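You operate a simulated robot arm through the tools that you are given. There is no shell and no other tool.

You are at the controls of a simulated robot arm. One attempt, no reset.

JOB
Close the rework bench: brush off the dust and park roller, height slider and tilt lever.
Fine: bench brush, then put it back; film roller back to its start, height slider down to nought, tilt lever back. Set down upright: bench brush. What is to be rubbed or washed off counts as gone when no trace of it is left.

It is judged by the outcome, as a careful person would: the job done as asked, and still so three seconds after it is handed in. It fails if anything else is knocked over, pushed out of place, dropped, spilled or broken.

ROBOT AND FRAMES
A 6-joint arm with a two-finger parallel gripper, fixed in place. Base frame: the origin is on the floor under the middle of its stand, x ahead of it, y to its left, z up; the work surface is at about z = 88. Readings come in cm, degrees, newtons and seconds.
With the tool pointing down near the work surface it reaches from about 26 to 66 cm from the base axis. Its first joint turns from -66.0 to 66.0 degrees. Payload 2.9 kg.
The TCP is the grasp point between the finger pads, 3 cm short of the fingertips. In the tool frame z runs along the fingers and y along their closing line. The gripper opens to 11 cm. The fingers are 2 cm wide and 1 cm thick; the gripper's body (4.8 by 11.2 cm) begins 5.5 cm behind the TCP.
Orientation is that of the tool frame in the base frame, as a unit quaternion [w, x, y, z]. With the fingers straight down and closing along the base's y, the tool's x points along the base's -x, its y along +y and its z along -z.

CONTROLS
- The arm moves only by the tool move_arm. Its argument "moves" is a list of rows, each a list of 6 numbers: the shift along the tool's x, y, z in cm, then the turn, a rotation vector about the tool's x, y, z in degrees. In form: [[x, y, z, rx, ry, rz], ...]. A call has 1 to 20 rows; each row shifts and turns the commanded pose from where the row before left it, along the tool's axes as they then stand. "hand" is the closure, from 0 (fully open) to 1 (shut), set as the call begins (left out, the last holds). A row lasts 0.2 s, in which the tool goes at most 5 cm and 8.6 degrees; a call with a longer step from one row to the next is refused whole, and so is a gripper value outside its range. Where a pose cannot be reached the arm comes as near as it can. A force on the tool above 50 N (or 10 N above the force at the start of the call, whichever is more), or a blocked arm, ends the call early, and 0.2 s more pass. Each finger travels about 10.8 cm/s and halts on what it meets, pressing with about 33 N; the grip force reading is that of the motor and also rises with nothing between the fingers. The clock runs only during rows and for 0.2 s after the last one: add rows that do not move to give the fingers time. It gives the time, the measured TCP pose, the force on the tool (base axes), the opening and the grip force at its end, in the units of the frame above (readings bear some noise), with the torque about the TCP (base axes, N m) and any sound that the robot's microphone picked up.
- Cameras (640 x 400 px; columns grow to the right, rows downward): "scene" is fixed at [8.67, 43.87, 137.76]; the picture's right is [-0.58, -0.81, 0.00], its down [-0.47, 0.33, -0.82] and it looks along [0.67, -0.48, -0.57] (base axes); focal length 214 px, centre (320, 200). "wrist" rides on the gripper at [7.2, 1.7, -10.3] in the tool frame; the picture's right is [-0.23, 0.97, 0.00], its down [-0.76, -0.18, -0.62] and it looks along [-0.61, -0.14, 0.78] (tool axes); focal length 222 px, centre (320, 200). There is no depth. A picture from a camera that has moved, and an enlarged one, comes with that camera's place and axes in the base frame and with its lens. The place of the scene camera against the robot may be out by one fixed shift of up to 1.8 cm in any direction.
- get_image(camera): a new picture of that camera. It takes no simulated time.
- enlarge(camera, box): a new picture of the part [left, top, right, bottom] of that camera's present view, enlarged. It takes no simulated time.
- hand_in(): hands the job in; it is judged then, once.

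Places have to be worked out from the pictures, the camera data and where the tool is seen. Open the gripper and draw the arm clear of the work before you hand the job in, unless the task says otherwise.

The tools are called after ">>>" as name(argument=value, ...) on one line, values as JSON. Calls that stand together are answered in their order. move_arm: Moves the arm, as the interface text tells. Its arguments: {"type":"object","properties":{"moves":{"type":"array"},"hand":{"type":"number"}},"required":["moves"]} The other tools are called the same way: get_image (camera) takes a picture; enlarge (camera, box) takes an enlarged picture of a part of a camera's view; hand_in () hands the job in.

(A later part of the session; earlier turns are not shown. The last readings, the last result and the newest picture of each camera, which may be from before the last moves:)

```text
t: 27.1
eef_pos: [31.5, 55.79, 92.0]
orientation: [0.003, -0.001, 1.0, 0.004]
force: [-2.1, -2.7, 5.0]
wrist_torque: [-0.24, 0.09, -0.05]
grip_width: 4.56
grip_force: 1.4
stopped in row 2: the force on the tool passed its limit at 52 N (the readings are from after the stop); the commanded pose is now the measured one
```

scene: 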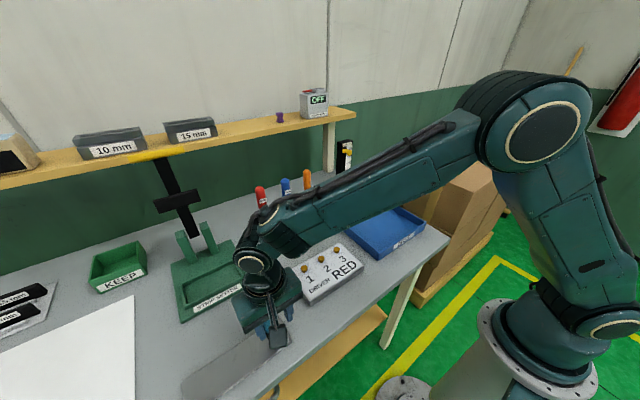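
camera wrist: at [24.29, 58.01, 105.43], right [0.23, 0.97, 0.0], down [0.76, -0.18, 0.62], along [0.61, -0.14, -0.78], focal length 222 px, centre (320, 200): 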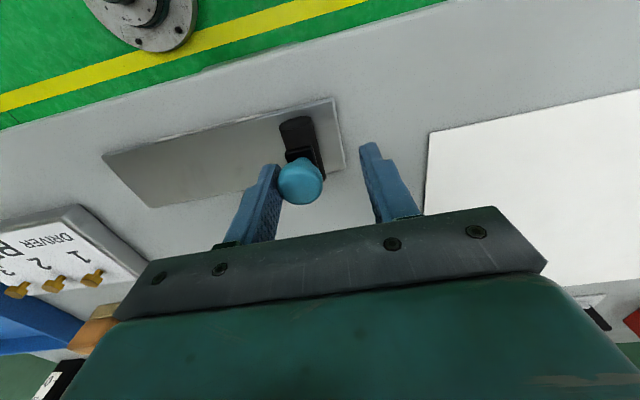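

I moved the wrong way (tool z points down) and the tips pressed onto the plate; the arm stopped. I raise straight up now and check that nothing is harmed.

>>> move_arm(moves=[[0, 0, -3, 0, 0, 0], [0, 0, -4, 0, 0, 0], [0, 0, -4, 0, 0, 0], [0, 0, -4, 0, 0, 0], [0, 0, 0, 0, 0, 0]])

>>> get_image(camera="wrist")

>>> get_image(camera="scene")

```text
t: 28.3
eef_pos: [31.29, 55.22, 106.95]
orientation: [0.003, -0.001, 1.0, 0.005]
force: [0.0, -0.1, 0.2]
wrist_torque: [-0.02, -0.02, -0.01]
grip_width: 4.4
grip_force: 0.0
```

```text
taken
camera wrist: at [23.97, 56.85, 117.27], right [0.23, 0.97, 0.01], down [0.76, -0.18, 0.63], along [0.61, -0.13, -0.78], focal length 222 px, centre (320, 200)
```

wrist: 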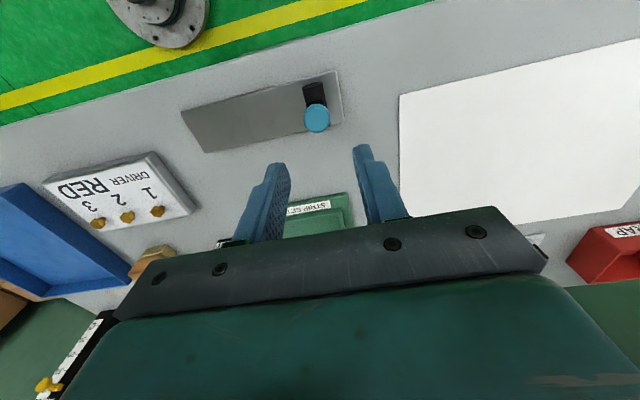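

```text
taken
```

scene: 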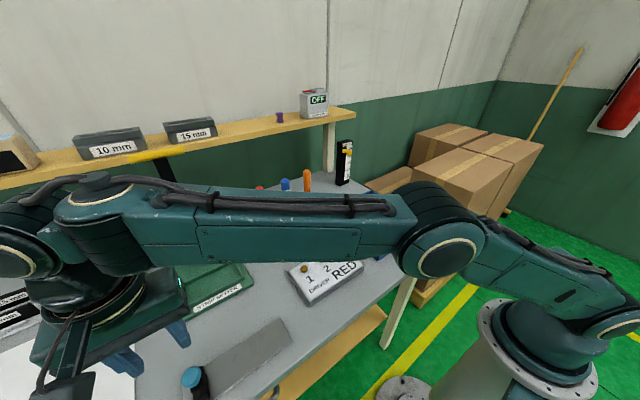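

All is in order; the roller stands at the +y end. I close the fingers and go above the far side of the tilt lever, at about (57, 32, 108).

>>> move_arm(moves=[[-3.21, -2.9, -0.12, 0, 0, 0], [-3.21, -2.9, -0.12, 0, 0, 0], [-3.21, -2.9, -0.12, 0, 0, 0], [-3.21, -2.9, -0.12, 0, 0, 0], [-3.21, -2.9, -0.12, 0, 0, 0], [-3.21, -2.9, -0.12, 0, 0, 0], [-3.21, -2.9, -0.12, 0, 0, 0], [-3.21, -2.9, -0.12, 0, 0, 0], [0, 0, 0, 0, 0, 0]], hand=1)

>>> get_image(camera="wrist")

>>> get_image(camera="scene")

```text
t: 30.3
eef_pos: [55.98, 33.07, 107.41]
orientation: [0.002, -0.001, 1.0, 0.005]
force: [0.6, 0.0, 0.3]
wrist_torque: [-0.01, 0.03, -0.01]
grip_width: 0.0
grip_force: 33.1
out of reach, approached as far as the arm can: row 8
```

```text
taken
camera wrist: at [48.68, 34.59, 117.6], right [0.23, 0.97, 0.01], down [0.76, -0.18, 0.63], along [0.61, -0.13, -0.78], focal length 222 px, centre (320, 200)
```

wrist: 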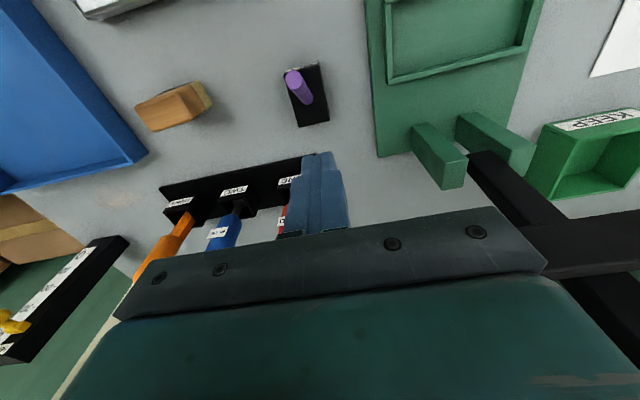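

```text
taken
```

scene: 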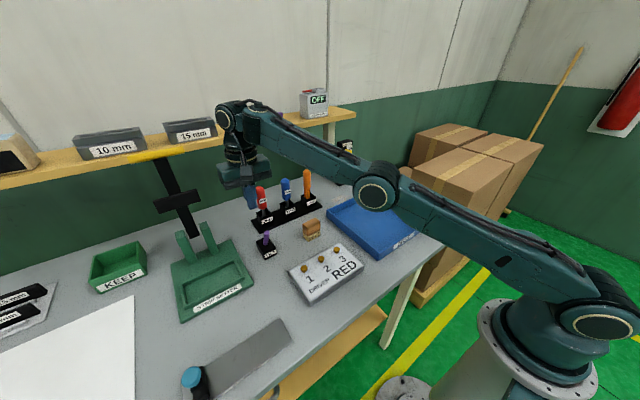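

The tool-down reach ends near r 65 here. I shift slightly and read where the commanded pose really is before descending.

>>> move_arm(moves=[[0.3, -0.5, 1.5, 0, 0, 0], [0, 0, 0, 0, 0, 0]])

```text
t: 30.9
eef_pos: [55.6, 32.58, 105.85]
orientation: [0.002, -0.001, 1.0, 0.005]
force: [0.0, 0.4, -0.2]
wrist_torque: [-0.01, 0.03, 0.01]
grip_width: 0.01
grip_force: 32.9
```

>>> move_arm(moves=[[-0.3, -0.3, 2.5, 0, 0, 0], [-0.3, -0.3, 2.5, 0, 0, 0], [0, 0, 2.3, 0, 0, 0], [0, 0, 0, 0, 0, 0]])

>>> get_image(camera="wrist")

>>> enlarge(camera="scene", box=[200, 160, 320, 280])

```text
t: 31.9
eef_pos: [56.25, 31.91, 98.56]
orientation: [0.002, -0.001, 1.0, 0.004]
force: [-0.5, -0.2, -0.1]
wrist_torque: [0.02, -0.01, 0.0]
grip_width: 0.0
grip_force: 32.9
```

```text
taken
camera wrist: at [48.98, 33.54, 108.77], right [0.23, 0.97, 0.01], down [0.76, -0.18, 0.63], along [0.61, -0.13, -0.78], focal length 222 px, centre (320, 200)
```

wrist: 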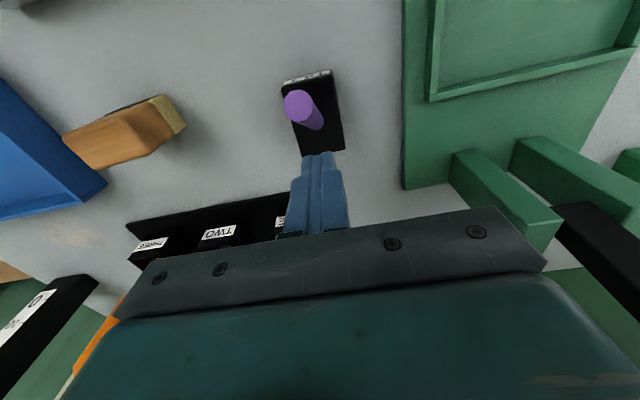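

```text
3.33 times, centred on (260, 220) of scene
camera zoom: at [8.67, 43.87, 137.76], right [-0.58, -0.81, 0.0], down [-0.47, 0.33, -0.82], along [0.67, -0.48, -0.57], focal length 715 px, centre (520, 133)
```

zoom: 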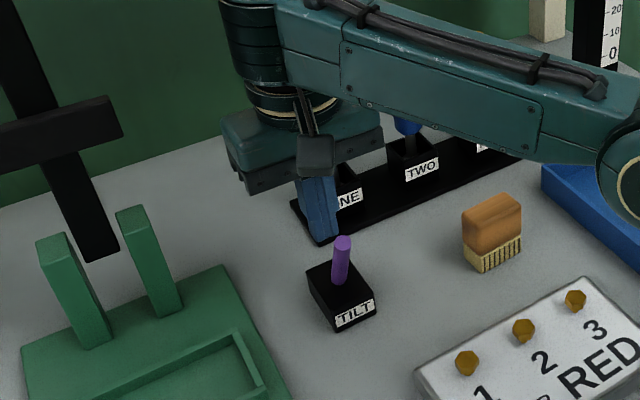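

The closed fingers are behind the lever (its far side). I push gently toward the robot to see whether the lever is already at that stop.

>>> move_arm(moves=[[0.4, 0, 0, 0, 0, 0], [0.4, 0, 0, 0, 0, 0], [0.3, 0, 0, 0, 0, 0], [0.2, 0, 0, 0, 0, 0]])

>>> move_arm(moves=[[0.2, 0, 0, 0, 0, 0], [0.2, 0, 0, 0, 0, 0]])

>>> move_arm(moves=[[0.2, 0, 0, 0, 0, 0], [0.2, 0, 0, 0, 0, 0]])

>>> get_image(camera="wrist")

```text
t: 32.9
eef_pos: [54.81, 31.97, 98.64]
orientation: [0.003, -0.001, 1.0, 0.004]
force: [0.1, 0.5, -0.8]
wrist_torque: [-0.01, -0.01, 0.0]
grip_width: 0.0
grip_force: 33.2
```

```text
t: 33.5
eef_pos: [54.56, 31.9, 98.58]
orientation: [0.003, -0.001, 1.0, 0.004]
force: [0.8, 0.0, 1.0]
wrist_torque: [-0.02, -0.01, -0.02]
grip_width: 0.02
grip_force: 32.9
```

```text
t: 34.1
eef_pos: [54.32, 31.72, 98.76]
orientation: [0.006, -0.001, 1.0, 0.004]
force: [26.1, 4.6, 3.0]
wrist_torque: [0.22, -0.8, -0.06]
grip_width: 0.01
grip_force: 33.4
```

```text
taken
camera wrist: at [47.13, 33.34, 108.98], right [0.23, 0.97, 0.01], down [0.76, -0.18, 0.63], along [0.62, -0.13, -0.78], focal length 222 px, centre (320, 200)
```

wrist: 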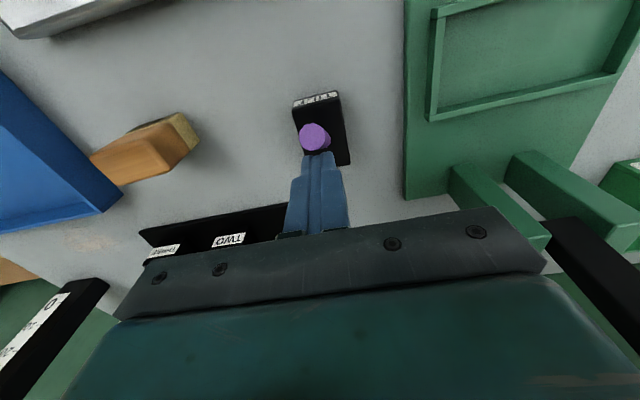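

The lever is hard against its stop on the robot's side, so "back" is the far side. I back off, lift over, and come down on the near side at (48.5, 32, 96.5).

>>> move_arm(moves=[[-0.8, 0, 0, 0, 0, 0], [0, 0, -3, 0, 0, 0], [0, 0, -3, 0, 0, 0], [2, 0, -1, 0, 0, 0], [3, 0, 0, 0, 0, 0], [2, 0.2, 0, 0, 0, 0], [0, 0, 0, 0, 0, 0]])

>>> move_arm(moves=[[-0.4, 0, 3, 0, 0, 0], [0, 0, 3, 0, 0, 0], [0, 0, 2.5, 0, 0, 0], [0, 0, 0, 0, 0, 0]])

>>> get_image(camera="wrist")

>>> enlarge(camera="scene", box=[200, 160, 320, 280])

```text
t: 35.7
eef_pos: [48.93, 32.5, 106.2]
orientation: [0.002, -0.001, 1.0, 0.002]
force: [0.6, 0.2, -0.1]
wrist_torque: [-0.01, 0.01, 0.0]
grip_width: 0.01
grip_force: 33.6
out of reach, approached as far as the arm can: row 6
```

```text
t: 36.7
eef_pos: [51.63, 33.9, 98.85]
orientation: [0.002, -0.002, 1.0, 0.005]
force: [0.1, 0.5, -0.1]
wrist_torque: [-0.01, -0.01, -0.01]
grip_width: 0.01
grip_force: 33.2
out of reach, approached as far as the arm can: row 1, 2, 3
```

```text
taken
camera wrist: at [44.42, 35.54, 109.13], right [0.23, 0.97, 0.01], down [0.76, -0.18, 0.62], along [0.61, -0.13, -0.78], focal length 222 px, centre (320, 200)
```

wrist: 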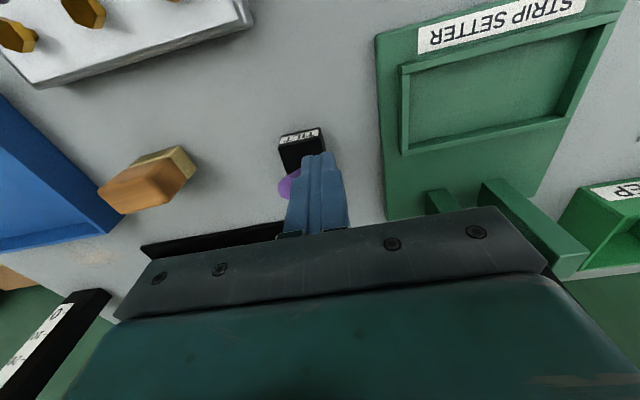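

```text
3.33 times, centred on (260, 220) of scene
camera zoom: at [8.67, 43.87, 137.76], right [-0.58, -0.81, 0.0], down [-0.47, 0.33, -0.82], along [0.67, -0.48, -0.57], focal length 715 px, centre (520, 133)
```

zoom: 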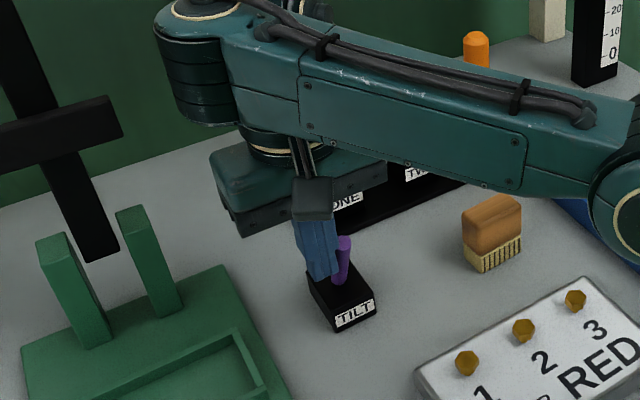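

The arm reported odd reach limits on the way, and the fingers now stand beside the lever (its +y side) without force. I look at the whole arm before moving on.

>>> get_image(camera="scene")

```text
taken
```

scene: 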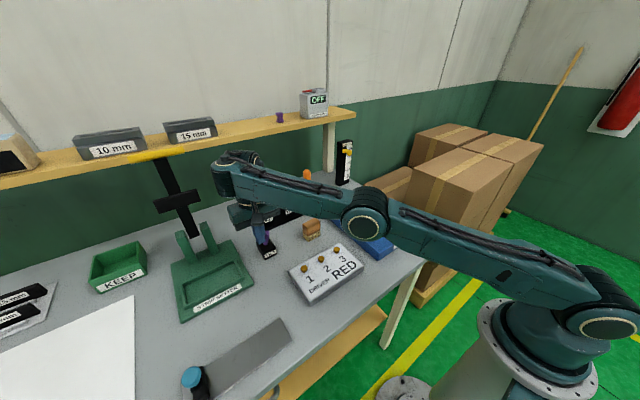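

The arm has flipped to an elbow-low pose at full stretch, which limits its reach. I raise clear of the lever, stretch out past the limit again, then draw back and see whether the elbow bends up as before.

>>> move_arm(moves=[[0, 0, -3, 0, 0, 0], [0, 0, -3, 0, 0, 0], [0, 0, -3, 0, 0, 0], [0, 0, -3, 0, 0, 0], [-2.5, 1.5, -3, 0, 0, 0], [-2.5, 1.5, -3, 0, 0, 0], [0, 0, 0, 0, 0, 0]])

>>> get_image(camera="scene")

```text
t: 38.3
eef_pos: [52.81, 34.27, 112.67]
orientation: [0.003, -0.001, 1.0, 0.004]
force: [-0.9, -0.3, -0.2]
wrist_torque: [0.01, -0.05, -0.02]
grip_width: 0.0
grip_force: 32.4
out of reach, approached as far as the arm can: row 5, 6
```

```text
taken
```

scene: 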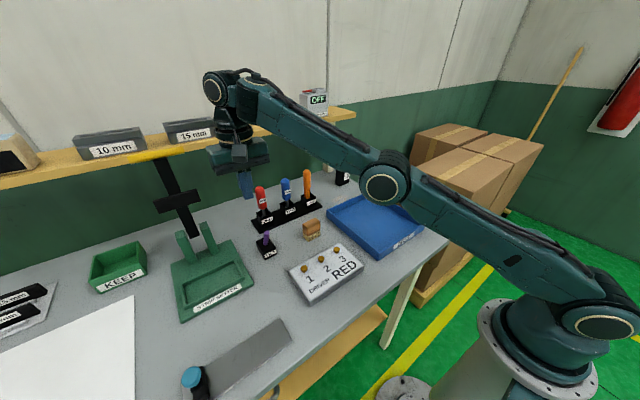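

>>> move_arm(moves=[[1.5, -1, 0, 0, 0, 0], [1.5, -1, 0, 0, 0, 0], [1.5, -1, 0, 0, 0, 0], [1.5, -1, 0, 0, 0, 0], [0, 0, 0, 0, 0, 0]])

>>> get_image(camera="scene")

```text
t: 39.5
eef_pos: [46.49, 30.19, 112.33]
orientation: [0.003, -0.001, 1.0, 0.004]
force: [-0.5, -0.6, 0.3]
wrist_torque: [0.02, 0.0, 0.02]
grip_width: 0.0
grip_force: 33.0
```

```text
taken
```

scene: 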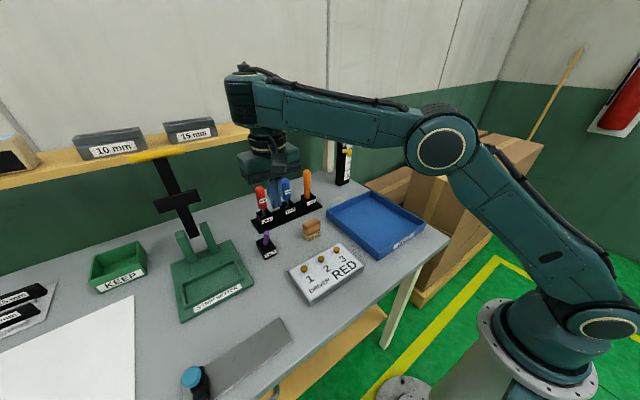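

The elbow is up again; I will stay within the limit. Now I come down on the near side of the lever at (48.3, 32).

>>> move_arm(moves=[[-0.5, 0.9, 3, 0, 0, 0], [-0.5, 0.9, 3, 0, 0, 0], [-0.5, 0, 3.4, 0, 0, 0], [-0.2, 0, 3.4, 0, 0, 0], [0, 0, 3, 0, 0, 0], [0, 0, 0, 0, 0, 0]])

>>> get_image(camera="wrist")

>>> get_image(camera="scene")

```text
t: 40.9
eef_pos: [51.57, 34.36, 98.47]
orientation: [0.001, -0.001, 1.0, 0.004]
force: [-0.7, 0.3, 0.0]
wrist_torque: [-0.06, 0.0, -0.04]
grip_width: 0.0
grip_force: 33.0
out of reach, approached as far as the arm can: row 1, 2, 3, 4, 5
```

```text
taken
camera wrist: at [44.35, 35.91, 108.58], right [0.23, 0.97, 0.01], down [0.76, -0.18, 0.62], along [0.61, -0.13, -0.78], focal length 222 px, centre (320, 200)
```

wrist: 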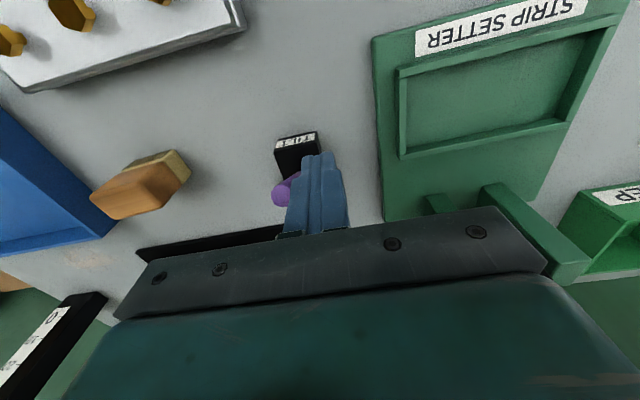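

```text
taken
```

scene: 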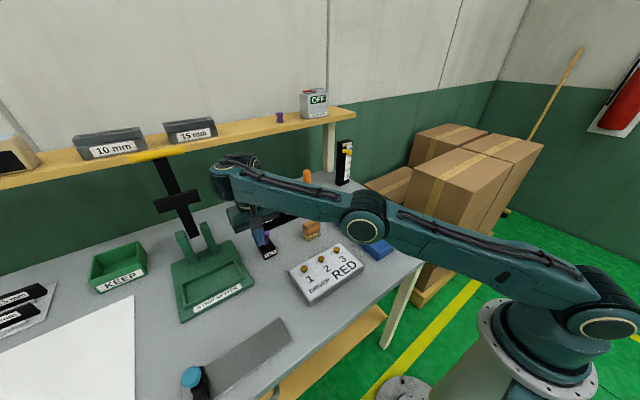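

The arm again fell into the elbow-low pose, apparently because it met a wrist-joint limit at about 33.6 degrees of azimuth in this configuration. I lift clear, stretch out, and draw back toward the middle of the bench to regain a good configuration.

>>> move_arm(moves=[[0, 0, -3, 0, 0, 0], [0, 0, -3, 0, 0, 0], [0, 0, -3, 0, 0, 0], [0, -0.5, -3, 0, 0, 0], [-2.5, -0.5, -3, 0, 0, 0], [-2.5, -0.5, -3, 0, 0, 0], [0, 0, 0, 0, 0, 0]])

>>> move_arm(moves=[[1.5, -1.5, 0, 0, 0, 0], [1.5, -1.5, 0, 0, 0, 0], [2, -2, 0, 0, 0, 0], [2, -2, 0, 0, 0, 0], [2, -2, 0, 0, 0, 0], [2, -2, 0, 0, 0, 0], [0, 0, 0, 0, 0, 0]])

>>> get_image(camera="scene")

```text
t: 42.5
eef_pos: [53.58, 31.55, 114.18]
orientation: [0.003, -0.001, 1.0, 0.004]
force: [-0.5, 0.4, -0.5]
wrist_torque: [0.01, 0.0, 0.01]
grip_width: 0.01
grip_force: 32.8
out of reach, approached as far as the arm can: row 5, 6
```

```text
t: 44.1
eef_pos: [45.2, 22.02, 116.83]
orientation: [0.0, -0.001, 1.0, 0.003]
force: [0.1, 0.5, -0.5]
wrist_torque: [0.04, 0.02, 0.01]
grip_width: 0.01
grip_force: 32.5
out of reach, approached as far as the arm can: row 4, 5, 6
```

```text
taken
```

scene: 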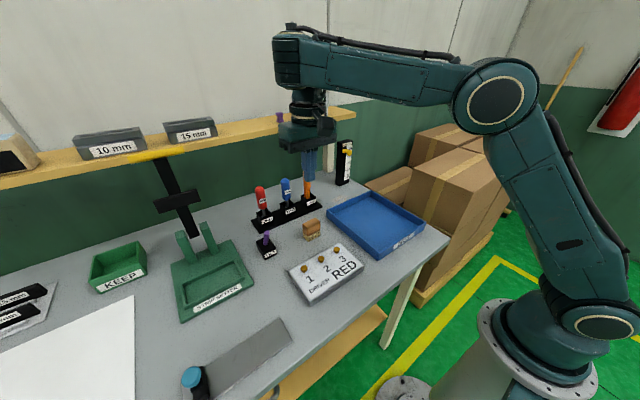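

The reach warnings come even at easy places, so a wrist joint must be turned over. I zoom on the wrist to understand its present configuration.

>>> enlarge(camera="scene", box=[240, 10, 400, 190])

>>> get_image(camera="wrist")

```text
2.22 times, centred on (320, 100) of scene
camera zoom: at [8.67, 43.87, 137.76], right [-0.58, -0.81, 0.0], down [-0.47, 0.33, -0.82], along [0.67, -0.48, -0.57], focal length 477 px, centre (320, 422)
```

zoom: 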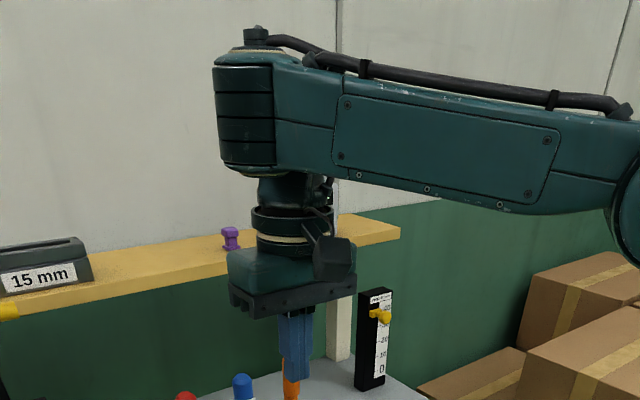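

```text
taken
camera wrist: at [38.1, 23.53, 127.1], right [0.23, 0.97, 0.01], down [0.76, -0.18, 0.62], along [0.61, -0.14, -0.78], focal length 222 px, centre (320, 200)
```

wrist: 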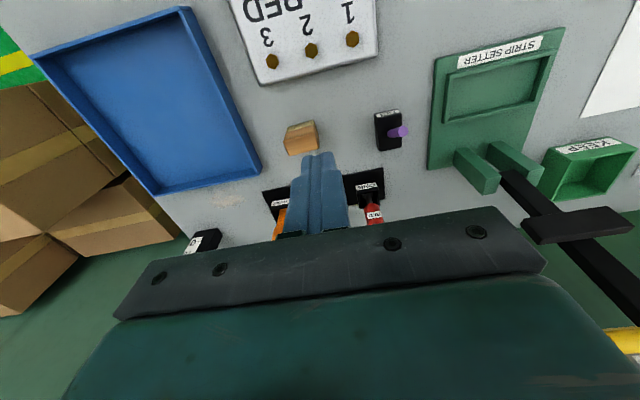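

>>> move_arm(moves=[[0, 0, 0, 0, 0, -6], [0, 0, 0, 0, 0, -6], [0, 0, 0, 0, 0, -6], [0, 0, 0, 0, 0, -6], [0, 0, 0, 0, 0, -6], [0, 0, 0, 0, 0, 0]])

>>> get_image(camera="scene")

```text
t: 45.5
eef_pos: [45.58, 22.02, 117.13]
orientation: [0.004, -0.261, 0.965, 0.004]
force: [-0.7, 0.1, -0.9]
wrist_torque: [0.0, -0.03, -0.03]
grip_width: 0.02
grip_force: 33.3
```

```text
taken
```

scene: 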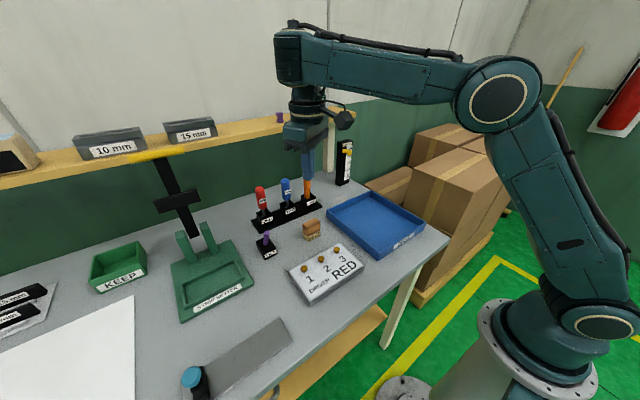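

The yaw turn went through. Now I test drawing inward and toward the middle with this yaw.

>>> move_arm(moves=[[2, 0, 0, 0, 0, 0], [2, 0, 0, 0, 0, 0], [2, 0, 0, 0, 0, 0], [2, 0, 0, 0, 0, 0], [0, 0, 0, 0, 0, 0]])

>>> get_image(camera="scene")

```text
t: 46.7
eef_pos: [40.98, 19.15, 120.64]
orientation: [0.001, -0.26, 0.966, 0.003]
force: [0.7, -1.1, 0.4]
wrist_torque: [0.03, 0.0, 0.02]
grip_width: 0.0
grip_force: 32.8
out of reach, approached as far as the arm can: row 1, 2, 3, 4
```

```text
taken
```

scene: 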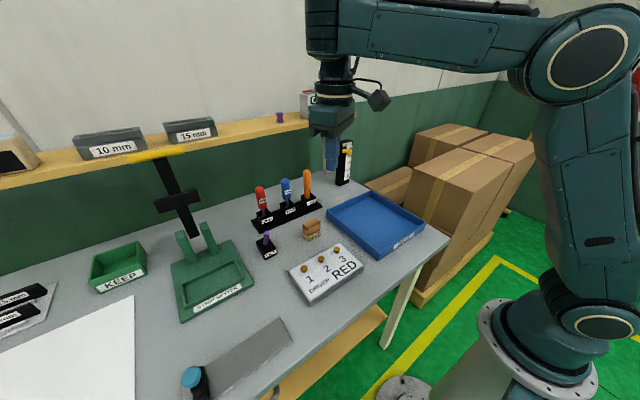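

>>> enlarge(camera="scene", box=[280, 0, 420, 180])

>>> enlarge(camera="scene", box=[300, 0, 640, 340])

```text
2.22 times, centred on (350, 90) of scene
camera zoom: at [8.67, 43.87, 137.76], right [-0.58, -0.81, 0.0], down [-0.47, 0.33, -0.82], along [0.67, -0.48, -0.57], focal length 477 px, centre (253, 444)
```

zoom: 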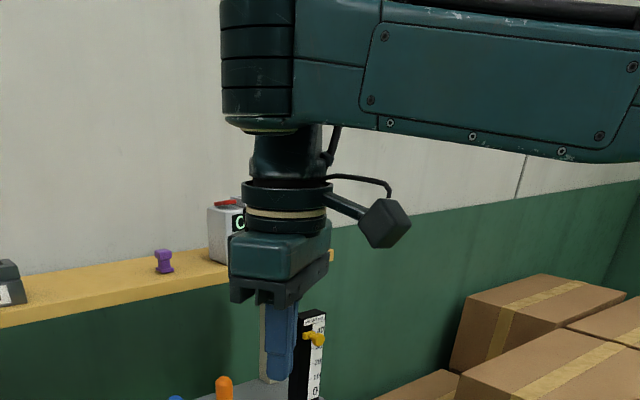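

```text
1.18 times, centred on (470, 170) of scene
camera zoom: at [8.67, 43.87, 137.76], right [-0.58, -0.81, 0.0], down [-0.47, 0.33, -0.82], along [0.67, -0.48, -0.57], focal length 252 px, centre (144, 235)
```

zoom: 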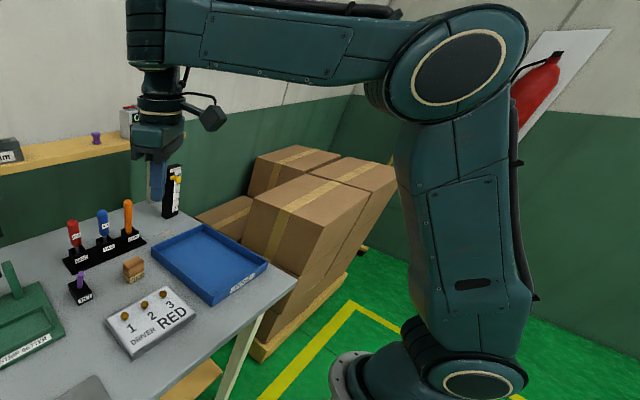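

To learn how the wrist is built, I tilt the tool inward about its y axis by 24 degrees at this height and look at which parts move.

>>> move_arm(moves=[[0, 0, 0, 0, 6, 0], [0, 0, 0, 0, 6, 0], [0, 0, 0, 0, 6, 0], [0, 0, 0, 0, 6, 0], [0, 0, 0, 0, 0, 0]])

>>> get_image(camera="scene")

```text
t: 47.9
eef_pos: [41.77, 19.53, 120.54]
orientation: [-0.153, -0.258, 0.954, -0.02]
force: [0.3, 0.0, -0.6]
wrist_torque: [0.02, 0.02, 0.03]
grip_width: 0.0
grip_force: 33.0
out of reach, approached as far as the arm can: row 1, 2
```

```text
taken
```

scene: 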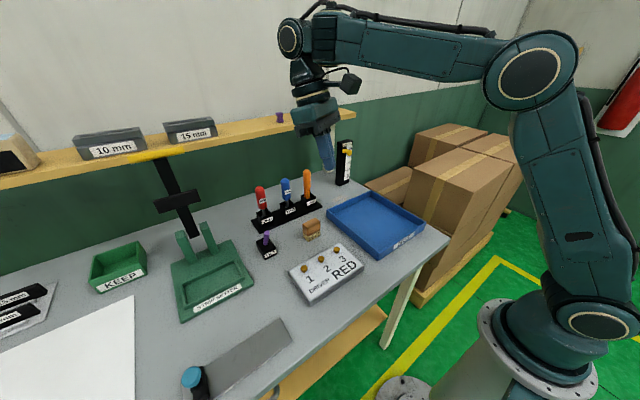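

The disc on the wrist faces the camera again, as in the first pictures. I tilt back to vertical and check whether the reach is normal.

>>> move_arm(moves=[[0, 0, 0, 0, -6, 0], [0, 0, 0, 0, -6, 0], [0, 0, 0, 0, -5.7, 0], [0, 0, 0, 0, 0, 0]])

>>> get_image(camera="scene")

```text
t: 48.9
eef_pos: [42.08, 19.58, 120.51]
orientation: [-0.023, -0.259, 0.966, 0.017]
force: [0.5, -0.3, 0.4]
wrist_torque: [0.0, 0.02, -0.01]
grip_width: 0.01
grip_force: 32.9
```

```text
taken
```

scene: 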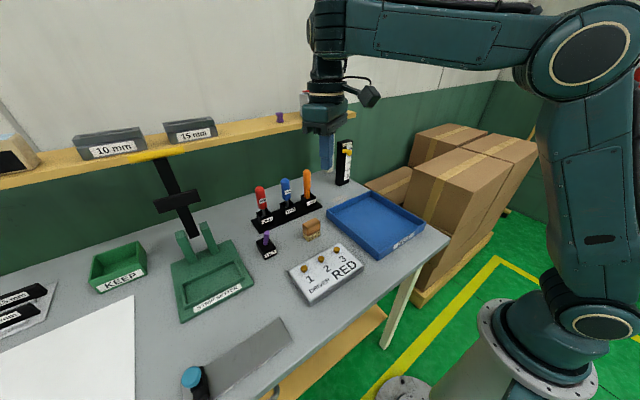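

Tilting shows the wrist passes a singular point when the tool is square to the forearm, and a small sideways lean makes it spin there. I straighten the sideways lean, align the yaw with the arm's azimuth and tilt inward again, so I can then swing cleanly through.

>>> move_arm(moves=[[0, 0, 0, 0, 8, 0], [0, 0, 0, 0, 8, 0], [0, 0, 0, 2.5, 0, 0], [0, 0, 0, 0, 0, 5], [0, 0, 0, 0, 0, 0]])

>>> get_image(camera="scene")

```text
t: 50.1
eef_pos: [41.71, 19.81, 120.47]
orientation: [-0.13, -0.22, 0.966, -0.043]
force: [-0.1, 0.2, -0.3]
wrist_torque: [-0.01, 0.0, -0.02]
grip_width: 0.0
grip_force: 33.1
```

```text
taken
```

scene: 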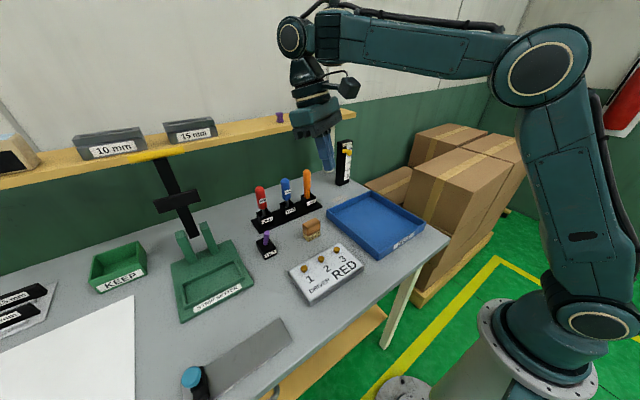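

>>> move_arm(moves=[[0, 0, 0, -1.55, 0, 0], [0, 0, 0, 0, 0, 0], [0, 0, 0, 0, -8.5, 0], [0, 0, 0, 0, -8.5, 0], [0, 0, 0, 0, -8.5, 0], [0, 0, 0, 0, -8.5, 0], [0, 0, 0, 0, 0, 0]])

>>> get_image(camera="scene")

```text
t: 51.7
eef_pos: [41.73, 19.65, 120.54]
orientation: [0.155, -0.217, 0.963, 0.035]
force: [-0.6, 0.0, -0.1]
wrist_torque: [0.0, -0.02, 0.0]
grip_width: 0.0
grip_force: 33.1
```

```text
taken
```

scene: 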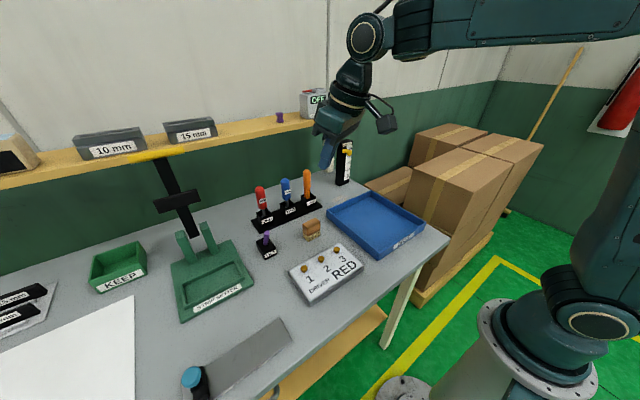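

That worked: the wrist swung through cleanly. I go lower and inward first, then bring the tool back to vertical, so the forearm keeps sloping down.

>>> move_arm(moves=[[2.63, 0, 2.47, 0, 0, 0], [2.63, 0, 2.47, 0, 0, 0], [2.63, 0, 2.47, 0, 0, 0], [0, 0, 0, 0, 6.1, 0], [0, 0, 0, 0, 6.1, 0], [0, 0, 0, 0, 6.1, 0], [0, 0, 0, 0, 0, 0]])

>>> get_image(camera="scene")

```text
t: 53.3
eef_pos: [37.0, 17.52, 111.08]
orientation: [-0.001, -0.221, 0.975, -0.001]
force: [-0.8, -0.4, -0.2]
wrist_torque: [-0.02, -0.04, 0.0]
grip_width: 0.0
grip_force: 32.7
```

```text
taken
```

scene: 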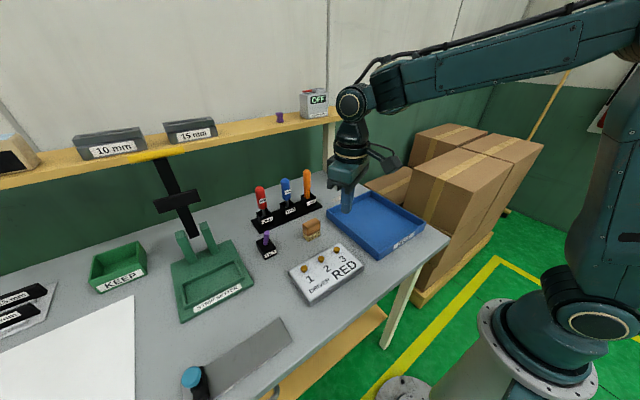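

The arm is back in its first configuration. I will keep low when far out from now on. I turn the yaw back to square and go to the near side of the lever.

>>> move_arm(moves=[[0, 0, 0, 0, 0, 8.5], [0, 0, 0, 0, 0, 8.5], [0, 0, 0, 0, 0, 8.5], [0, 0, 0, 0, 0, 0]])

>>> move_arm(moves=[[-1.8, 2.8, 1.6, 0, 0, 0], [-1.8, 2.8, 1.6, 0, 0, 0], [-1.8, 2.8, 1.6, 0, 0, 0], [-1.8, 2.8, 1.6, 0, 0, 0], [-1.8, 2.8, 1.6, 0, 0, 0], [0, 0, 0, 0, 0, 0]])

>>> get_image(camera="wrist")

>>> get_image(camera="scene")

```text
t: 54.3
eef_pos: [37.05, 17.42, 111.05]
orientation: [0.0, 0.002, 1.0, 0.0]
force: [0.4, 0.4, 0.0]
wrist_torque: [-0.01, 0.02, 0.0]
grip_width: 0.01
grip_force: 33.3
```

```text
t: 55.7
eef_pos: [46.16, 31.82, 103.14]
orientation: [0.0, 0.001, 1.0, 0.0]
force: [-1.1, 0.1, -0.4]
wrist_torque: [0.01, 0.0, 0.0]
grip_width: 0.01
grip_force: 33.0
```

```text
taken
camera wrist: at [38.95, 33.45, 113.32], right [0.23, 0.97, 0.0], down [0.76, -0.18, 0.62], along [0.61, -0.14, -0.78], focal length 222 px, centre (320, 200)
```

wrist: 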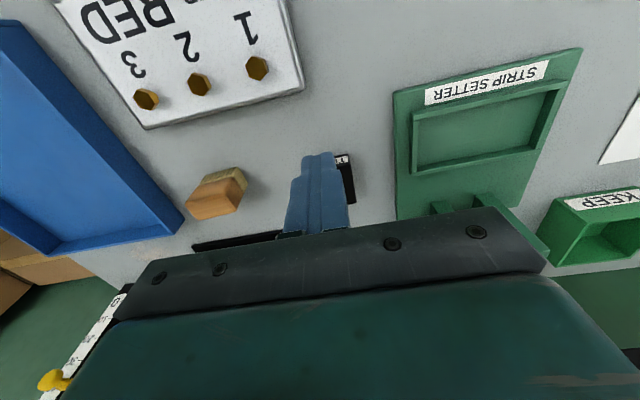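

```text
taken
```

scene: 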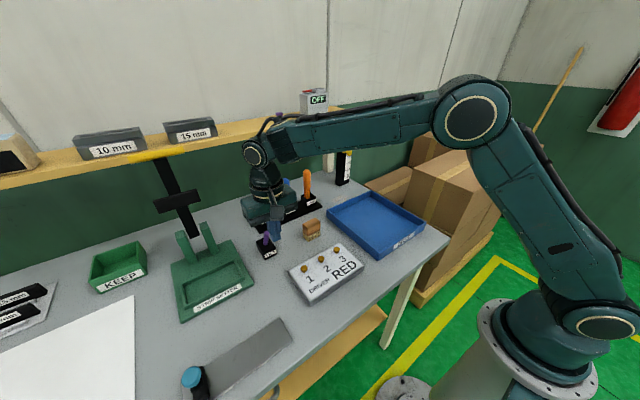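

Now I go down in front of the lever and push it away gently in small steps.

>>> move_arm(moves=[[0, 0.1, 3.3, 0, 0, 0], [-1, 0.1, 3.3, 0, 0, 0], [-1.2, 0, 0, 0, 0, 0], [0, 0, 0, 0, 0, 0]])

>>> move_arm(moves=[[-0.5, 0, 0, 0, 0, 0], [-0.5, 0, 0, 0, 0, 0], [-0.5, 0, 0, 0, 0, 0], [-0.5, 0, 0, 0, 0, 0], [0, 0, 0, 0, 0, 0]])

>>> enlarge(camera="scene", box=[220, 180, 320, 270])

```text
t: 56.7
eef_pos: [48.17, 31.58, 96.54]
orientation: [0.0, 0.001, 1.0, 0.0]
force: [0.0, -0.6, -0.2]
wrist_torque: [0.0, 0.01, -0.03]
grip_width: 0.01
grip_force: 32.8
```

```text
t: 57.9
eef_pos: [50.38, 31.63, 96.58]
orientation: [0.0, 0.001, 1.0, 0.0]
force: [-1.2, -0.4, 0.5]
wrist_torque: [0.04, 0.0, 0.02]
grip_width: 0.0
grip_force: 32.9
```

```text
4.44 times, centred on (270, 225) of scene
camera zoom: at [8.67, 43.87, 137.76], right [-0.58, -0.81, 0.0], down [-0.47, 0.33, -0.82], along [0.67, -0.48, -0.57], focal length 953 px, centre (542, 89)
```

zoom: 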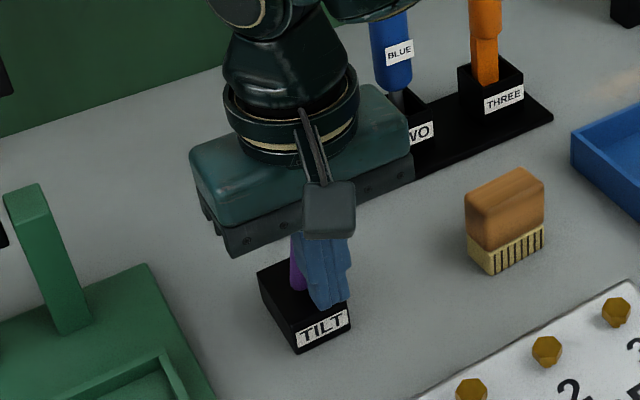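

>>> move_arm(moves=[[-0.5, 0, 0, 0, 0, 0], [-0.5, 0, 0, 0, 0, 0], [-0.5, 0, 0, 0, 0, 0], [-0.5, 0, 0, 0, 0, 0], [0, 0, 0, 0, 0, 0]])

>>> move_arm(moves=[[-0.4, 0, 0, 0, 0, 0], [-0.4, 0, 0, 0, 0, 0], [-0.4, 0, 0, 0, 0, 0], [0, 0, 0, 0, 0, 0]])

>>> enlarge(camera="scene", box=[220, 180, 320, 270])

>>> get_image(camera="wrist")

```text
t: 59.1
eef_pos: [52.37, 31.77, 96.39]
orientation: [0.0, 0.001, 1.0, 0.001]
force: [0.6, 0.3, -0.6]
wrist_torque: [0.02, 0.01, 0.01]
grip_width: 0.0
grip_force: 32.7
```

```text
t: 60.1
eef_pos: [53.67, 31.58, 96.61]
orientation: [0.0, 0.001, 1.0, -0.001]
force: [0.2, 1.1, 0.1]
wrist_torque: [-0.02, -0.04, 0.01]
grip_width: 0.0
grip_force: 33.5
```

```text
4.44 times, centred on (270, 225) of scene
camera zoom: at [8.67, 43.87, 137.76], right [-0.58, -0.81, 0.0], down [-0.47, 0.33, -0.82], along [0.67, -0.48, -0.57], focal length 953 px, centre (542, 89)
```

zoom: 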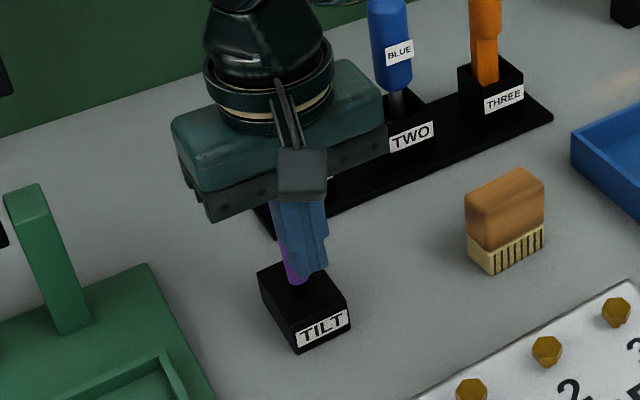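

```text
taken
camera wrist: at [46.43, 33.26, 106.74], right [0.23, 0.97, 0.0], down [0.76, -0.18, 0.62], along [0.61, -0.14, -0.78], focal length 222 px, centre (320, 200)
```

wrist: 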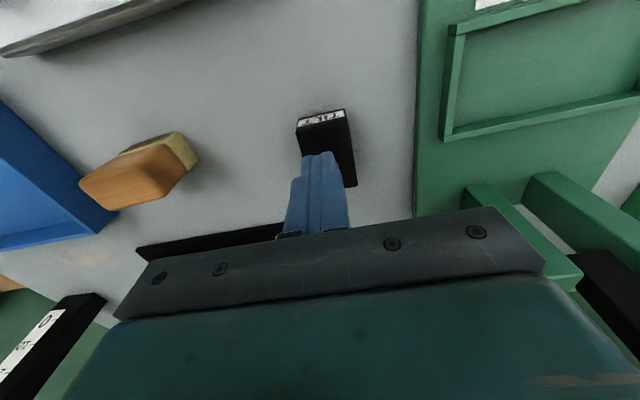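

The lever passes upright without resistance, so its far stop lies beyond. I keep pushing in small steps and watch the force.

>>> move_arm(moves=[[-0.3, 0, 0, 0, 0, 0], [-0.3, 0, 0, 0, 0, 0], [0, 0, 0, 0, 0, 0]])

>>> move_arm(moves=[[-0.25, 0, 0, 0, 0, 0], [-0.25, 0, 0, 0, 0, 0], [0, 0, 0, 0, 0, 0]])

>>> move_arm(moves=[[-0.2, 0, 0, 0, 0, 0], [-0.2, 0, 0, 0, 0, 0], [0, 0, 0, 0, 0, 0]])

>>> enlarge(camera="scene", box=[220, 180, 320, 270])

```text
t: 60.9
eef_pos: [54.28, 31.74, 96.34]
orientation: [0.0, 0.001, 1.0, 0.0]
force: [0.2, 0.8, 0.4]
wrist_torque: [-0.01, -0.01, -0.03]
grip_width: 0.0
grip_force: 32.8
```

```text
t: 61.7
eef_pos: [54.5, 31.71, 96.35]
orientation: [-0.003, -0.002, 1.0, -0.001]
force: [-26.6, -0.1, 3.6]
wrist_torque: [-0.03, 0.74, 0.03]
grip_width: 0.0
grip_force: 33.1
```

```text
t: 62.5
eef_pos: [54.55, 31.81, 96.5]
orientation: [-0.008, -0.003, 1.0, -0.004]
force: [-48.6, 3.3, 5.1]
wrist_torque: [0.07, 1.4, 0.16]
grip_width: 0.02
grip_force: 32.9
```

```text
4.44 times, centred on (270, 225) of scene
camera zoom: at [8.53, 43.87, 137.77], right [-0.58, -0.81, 0.0], down [-0.47, 0.33, -0.82], along [0.67, -0.48, -0.57], focal length 953 px, centre (542, 89)
```

zoom: 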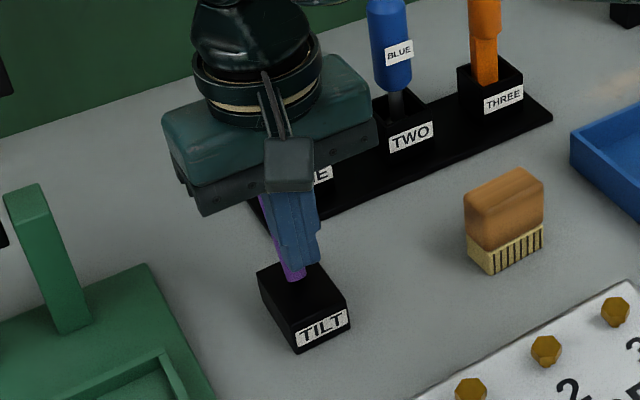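

A hard stop: the lever is now fully back. I draw off toward the robot, lift, and look that it stays.

>>> move_arm(moves=[[0.6, 0, 0, 0, 0, 0], [1.5, 0, 0, 0, 0, 0], [2.5, 0, -1, 0, 0, 0], [2, 0, -4, 0, 0, 0], [1, 0, -4, 0, 0, 0], [0, 0, 0, 0, 0, 0]])

>>> get_image(camera="wrist")

>>> enlarge(camera="scene", box=[220, 180, 320, 270])

```text
t: 63.9
eef_pos: [47.57, 31.61, 105.37]
orientation: [-0.001, 0.001, 1.0, 0.001]
force: [0.8, 0.1, -0.5]
wrist_torque: [0.02, 0.03, 0.01]
grip_width: 0.0
grip_force: 32.9
```

```text
taken
camera wrist: at [40.39, 33.36, 115.64], right [0.23, 0.97, 0.0], down [0.76, -0.18, 0.62], along [0.61, -0.14, -0.78], focal length 222 px, centre (320, 200)
```

wrist: 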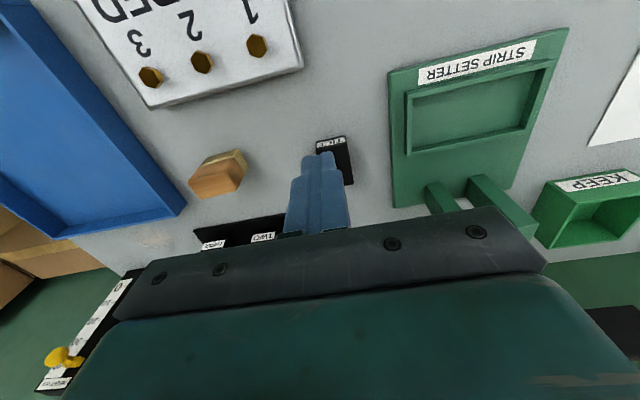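

```text
4.44 times, centred on (270, 225) of scene
camera zoom: at [8.67, 43.87, 137.76], right [-0.58, -0.81, 0.0], down [-0.47, 0.33, -0.82], along [0.67, -0.48, -0.57], focal length 953 px, centre (542, 89)
```

zoom: 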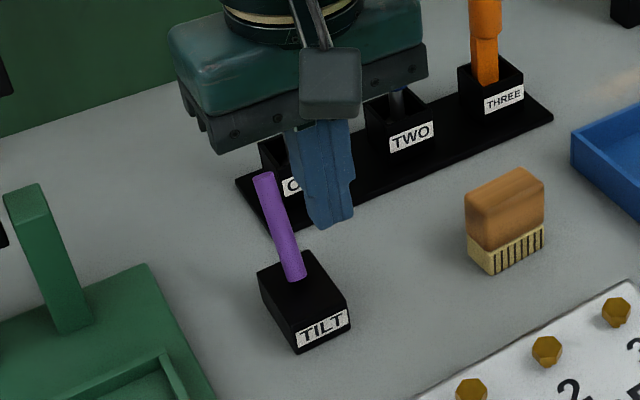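

The lever now leans fully back and stays. Before going on, I look once more at the roller's label at high zoom for an arrow or a start mark.

>>> enlarge(camera="scene", box=[205, 345, 265, 400])

>>> enlarge(camera="scene", box=[175, 315, 295, 400])

>>> enlarge(camera="scene", box=[165, 355, 225, 400])

```text
7.27 times, centred on (235, 372) of scene
camera zoom: at [8.67, 43.87, 137.76], right [-0.58, -0.81, 0.0], down [-0.47, 0.33, -0.82], along [0.67, -0.48, -0.57], focal length 1560 px, centre (938, -1054)
```

zoom: 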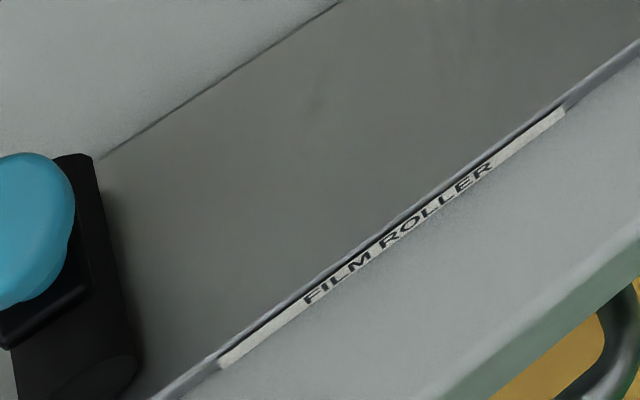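

```text
4.71 times, centred on (235, 358) of scene
camera zoom: at [8.67, 43.87, 137.76], right [-0.58, -0.81, 0.0], down [-0.47, 0.33, -0.82], along [0.67, -0.48, -0.57], focal length 1009 px, centre (720, -541)
```

zoom: 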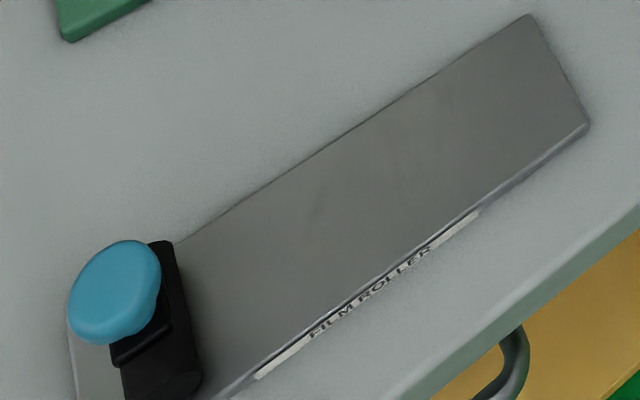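

```text
8.89 times, centred on (195, 378) of scene
camera zoom: at [8.67, 43.87, 137.76], right [-0.58, -0.81, 0.0], down [-0.47, 0.33, -0.82], along [0.67, -0.48, -0.57], focal length 1906 px, centre (1431, -1378)
```

zoom: 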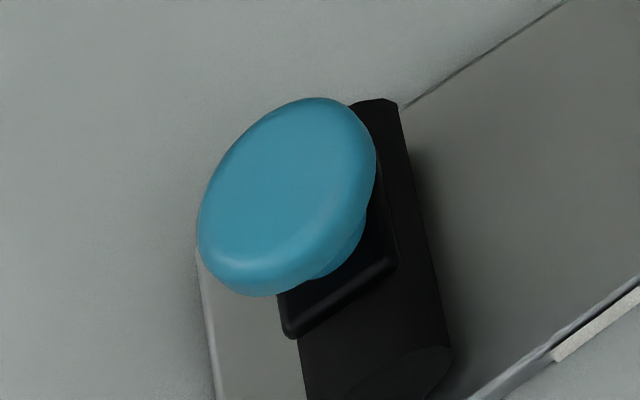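

No mark, so I take the left end (where the label's text begins, and the parked end by the same logic as the other controls) as the start. Now the slider: I swing over to y = -11 at moderate height and tilt the tool 45 degrees outward.

>>> move_arm(moves=[[0, -4.73, -0.2, 0, 0, 0], [0, -4.73, -0.2, 0, 0, 0], [0, -4.73, -0.2, 0, 0, 0], [0, -4.73, -0.2, 0, 0, 0], [0, -4.73, -0.2, 0, 0, 0], [0, -4.73, -0.2, 0, 0, 0], [0, -4.73, -0.2, 0, 0, 0], [0, -4.73, -0.2, 0, 0, 0], [0, -4.73, -0.2, 0, 0, 0], [0, 0, 0, 0, 0, 0]])

>>> move_arm(moves=[[0, 0, 0, 0, -7.5, 0], [0, 0, 0, 0, -7.5, 0], [0, 0, 0, 0, -7.5, 0], [0, 0, 0, 0, -7.5, 0], [0, 0, 0, 0, -7.5, 0], [0, 0, 0, 0, -7.5, 0], [0, 0, 0, 0, 0, 0]])

>>> get_image(camera="wrist")

>>> get_image(camera="scene")

```text
t: 66.1
eef_pos: [47.38, -10.76, 107.27]
orientation: [0.0, 0.001, 1.0, -0.001]
force: [-0.8, 0.8, -0.4]
wrist_torque: [0.01, 0.0, -0.03]
grip_width: 0.0
grip_force: 32.9
```

```text
t: 67.7
eef_pos: [47.32, -10.86, 107.34]
orientation: [0.384, 0.001, 0.923, -0.001]
force: [0.3, 0.3, -0.5]
wrist_torque: [0.0, -0.04, 0.0]
grip_width: 0.01
grip_force: 32.8
```

```text
taken
camera wrist: at [34.98, -9.14, 109.37], right [0.16, 0.97, 0.16], down [0.1, -0.18, 0.98], along [0.98, -0.14, -0.12], focal length 222 px, centre (320, 200)
```

wrist: 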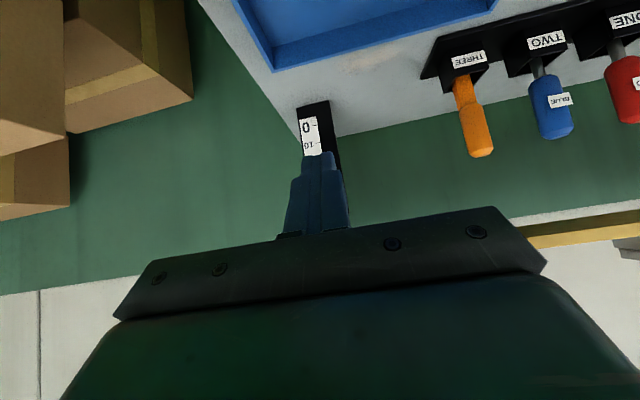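

```text
taken
```

scene: 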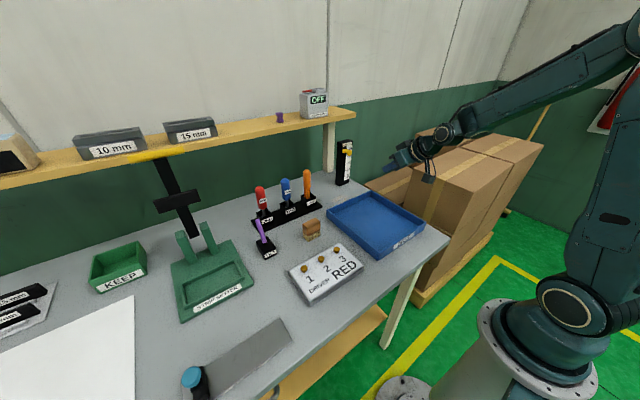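

>>> move_arm(moves=[[-2.5, 2.5, -2.5, 0, 0, 0], [-2.5, 2.5, -2.5, 0, 0, 0], [0, 0, 0, 0, 0, 0]])

>>> get_image(camera="wrist")

>>> enlarge(camera="wrist", box=[220, 110, 340, 220])

```text
t: 68.5
eef_pos: [47.32, -5.78, 114.65]
orientation: [0.383, 0.0, 0.924, 0.0]
force: [0.2, -0.9, 0.5]
wrist_torque: [-0.03, 0.0, 0.03]
grip_width: 0.0
grip_force: 33.1
```

```text
taken
camera wrist: at [34.89, -4.0, 116.71], right [0.16, 0.97, 0.16], down [0.1, -0.18, 0.98], along [0.98, -0.14, -0.12], focal length 222 px, centre (320, 200)
```

wrist: 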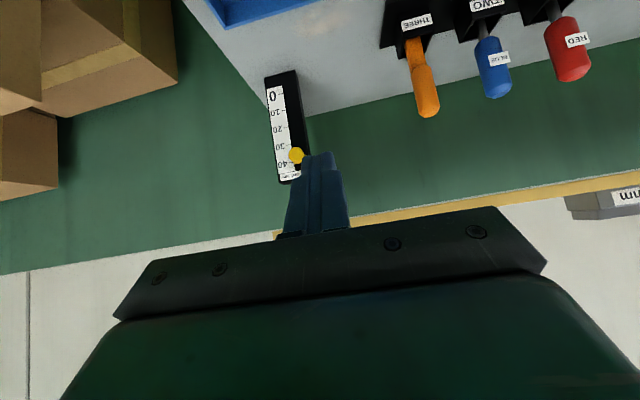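

```text
3.64 times, centred on (280, 165) of wrist
camera zoom: at [34.89, -4.0, 116.71], right [0.16, 0.97, 0.16], down [0.1, -0.18, 0.98], along [0.98, -0.14, -0.12], focal length 808 px, centre (466, 327)
```

zoom: 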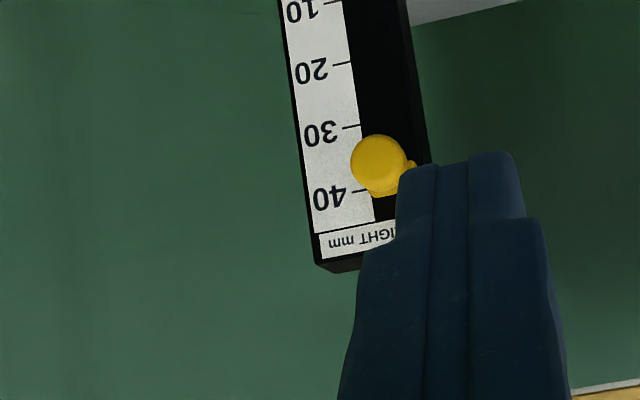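

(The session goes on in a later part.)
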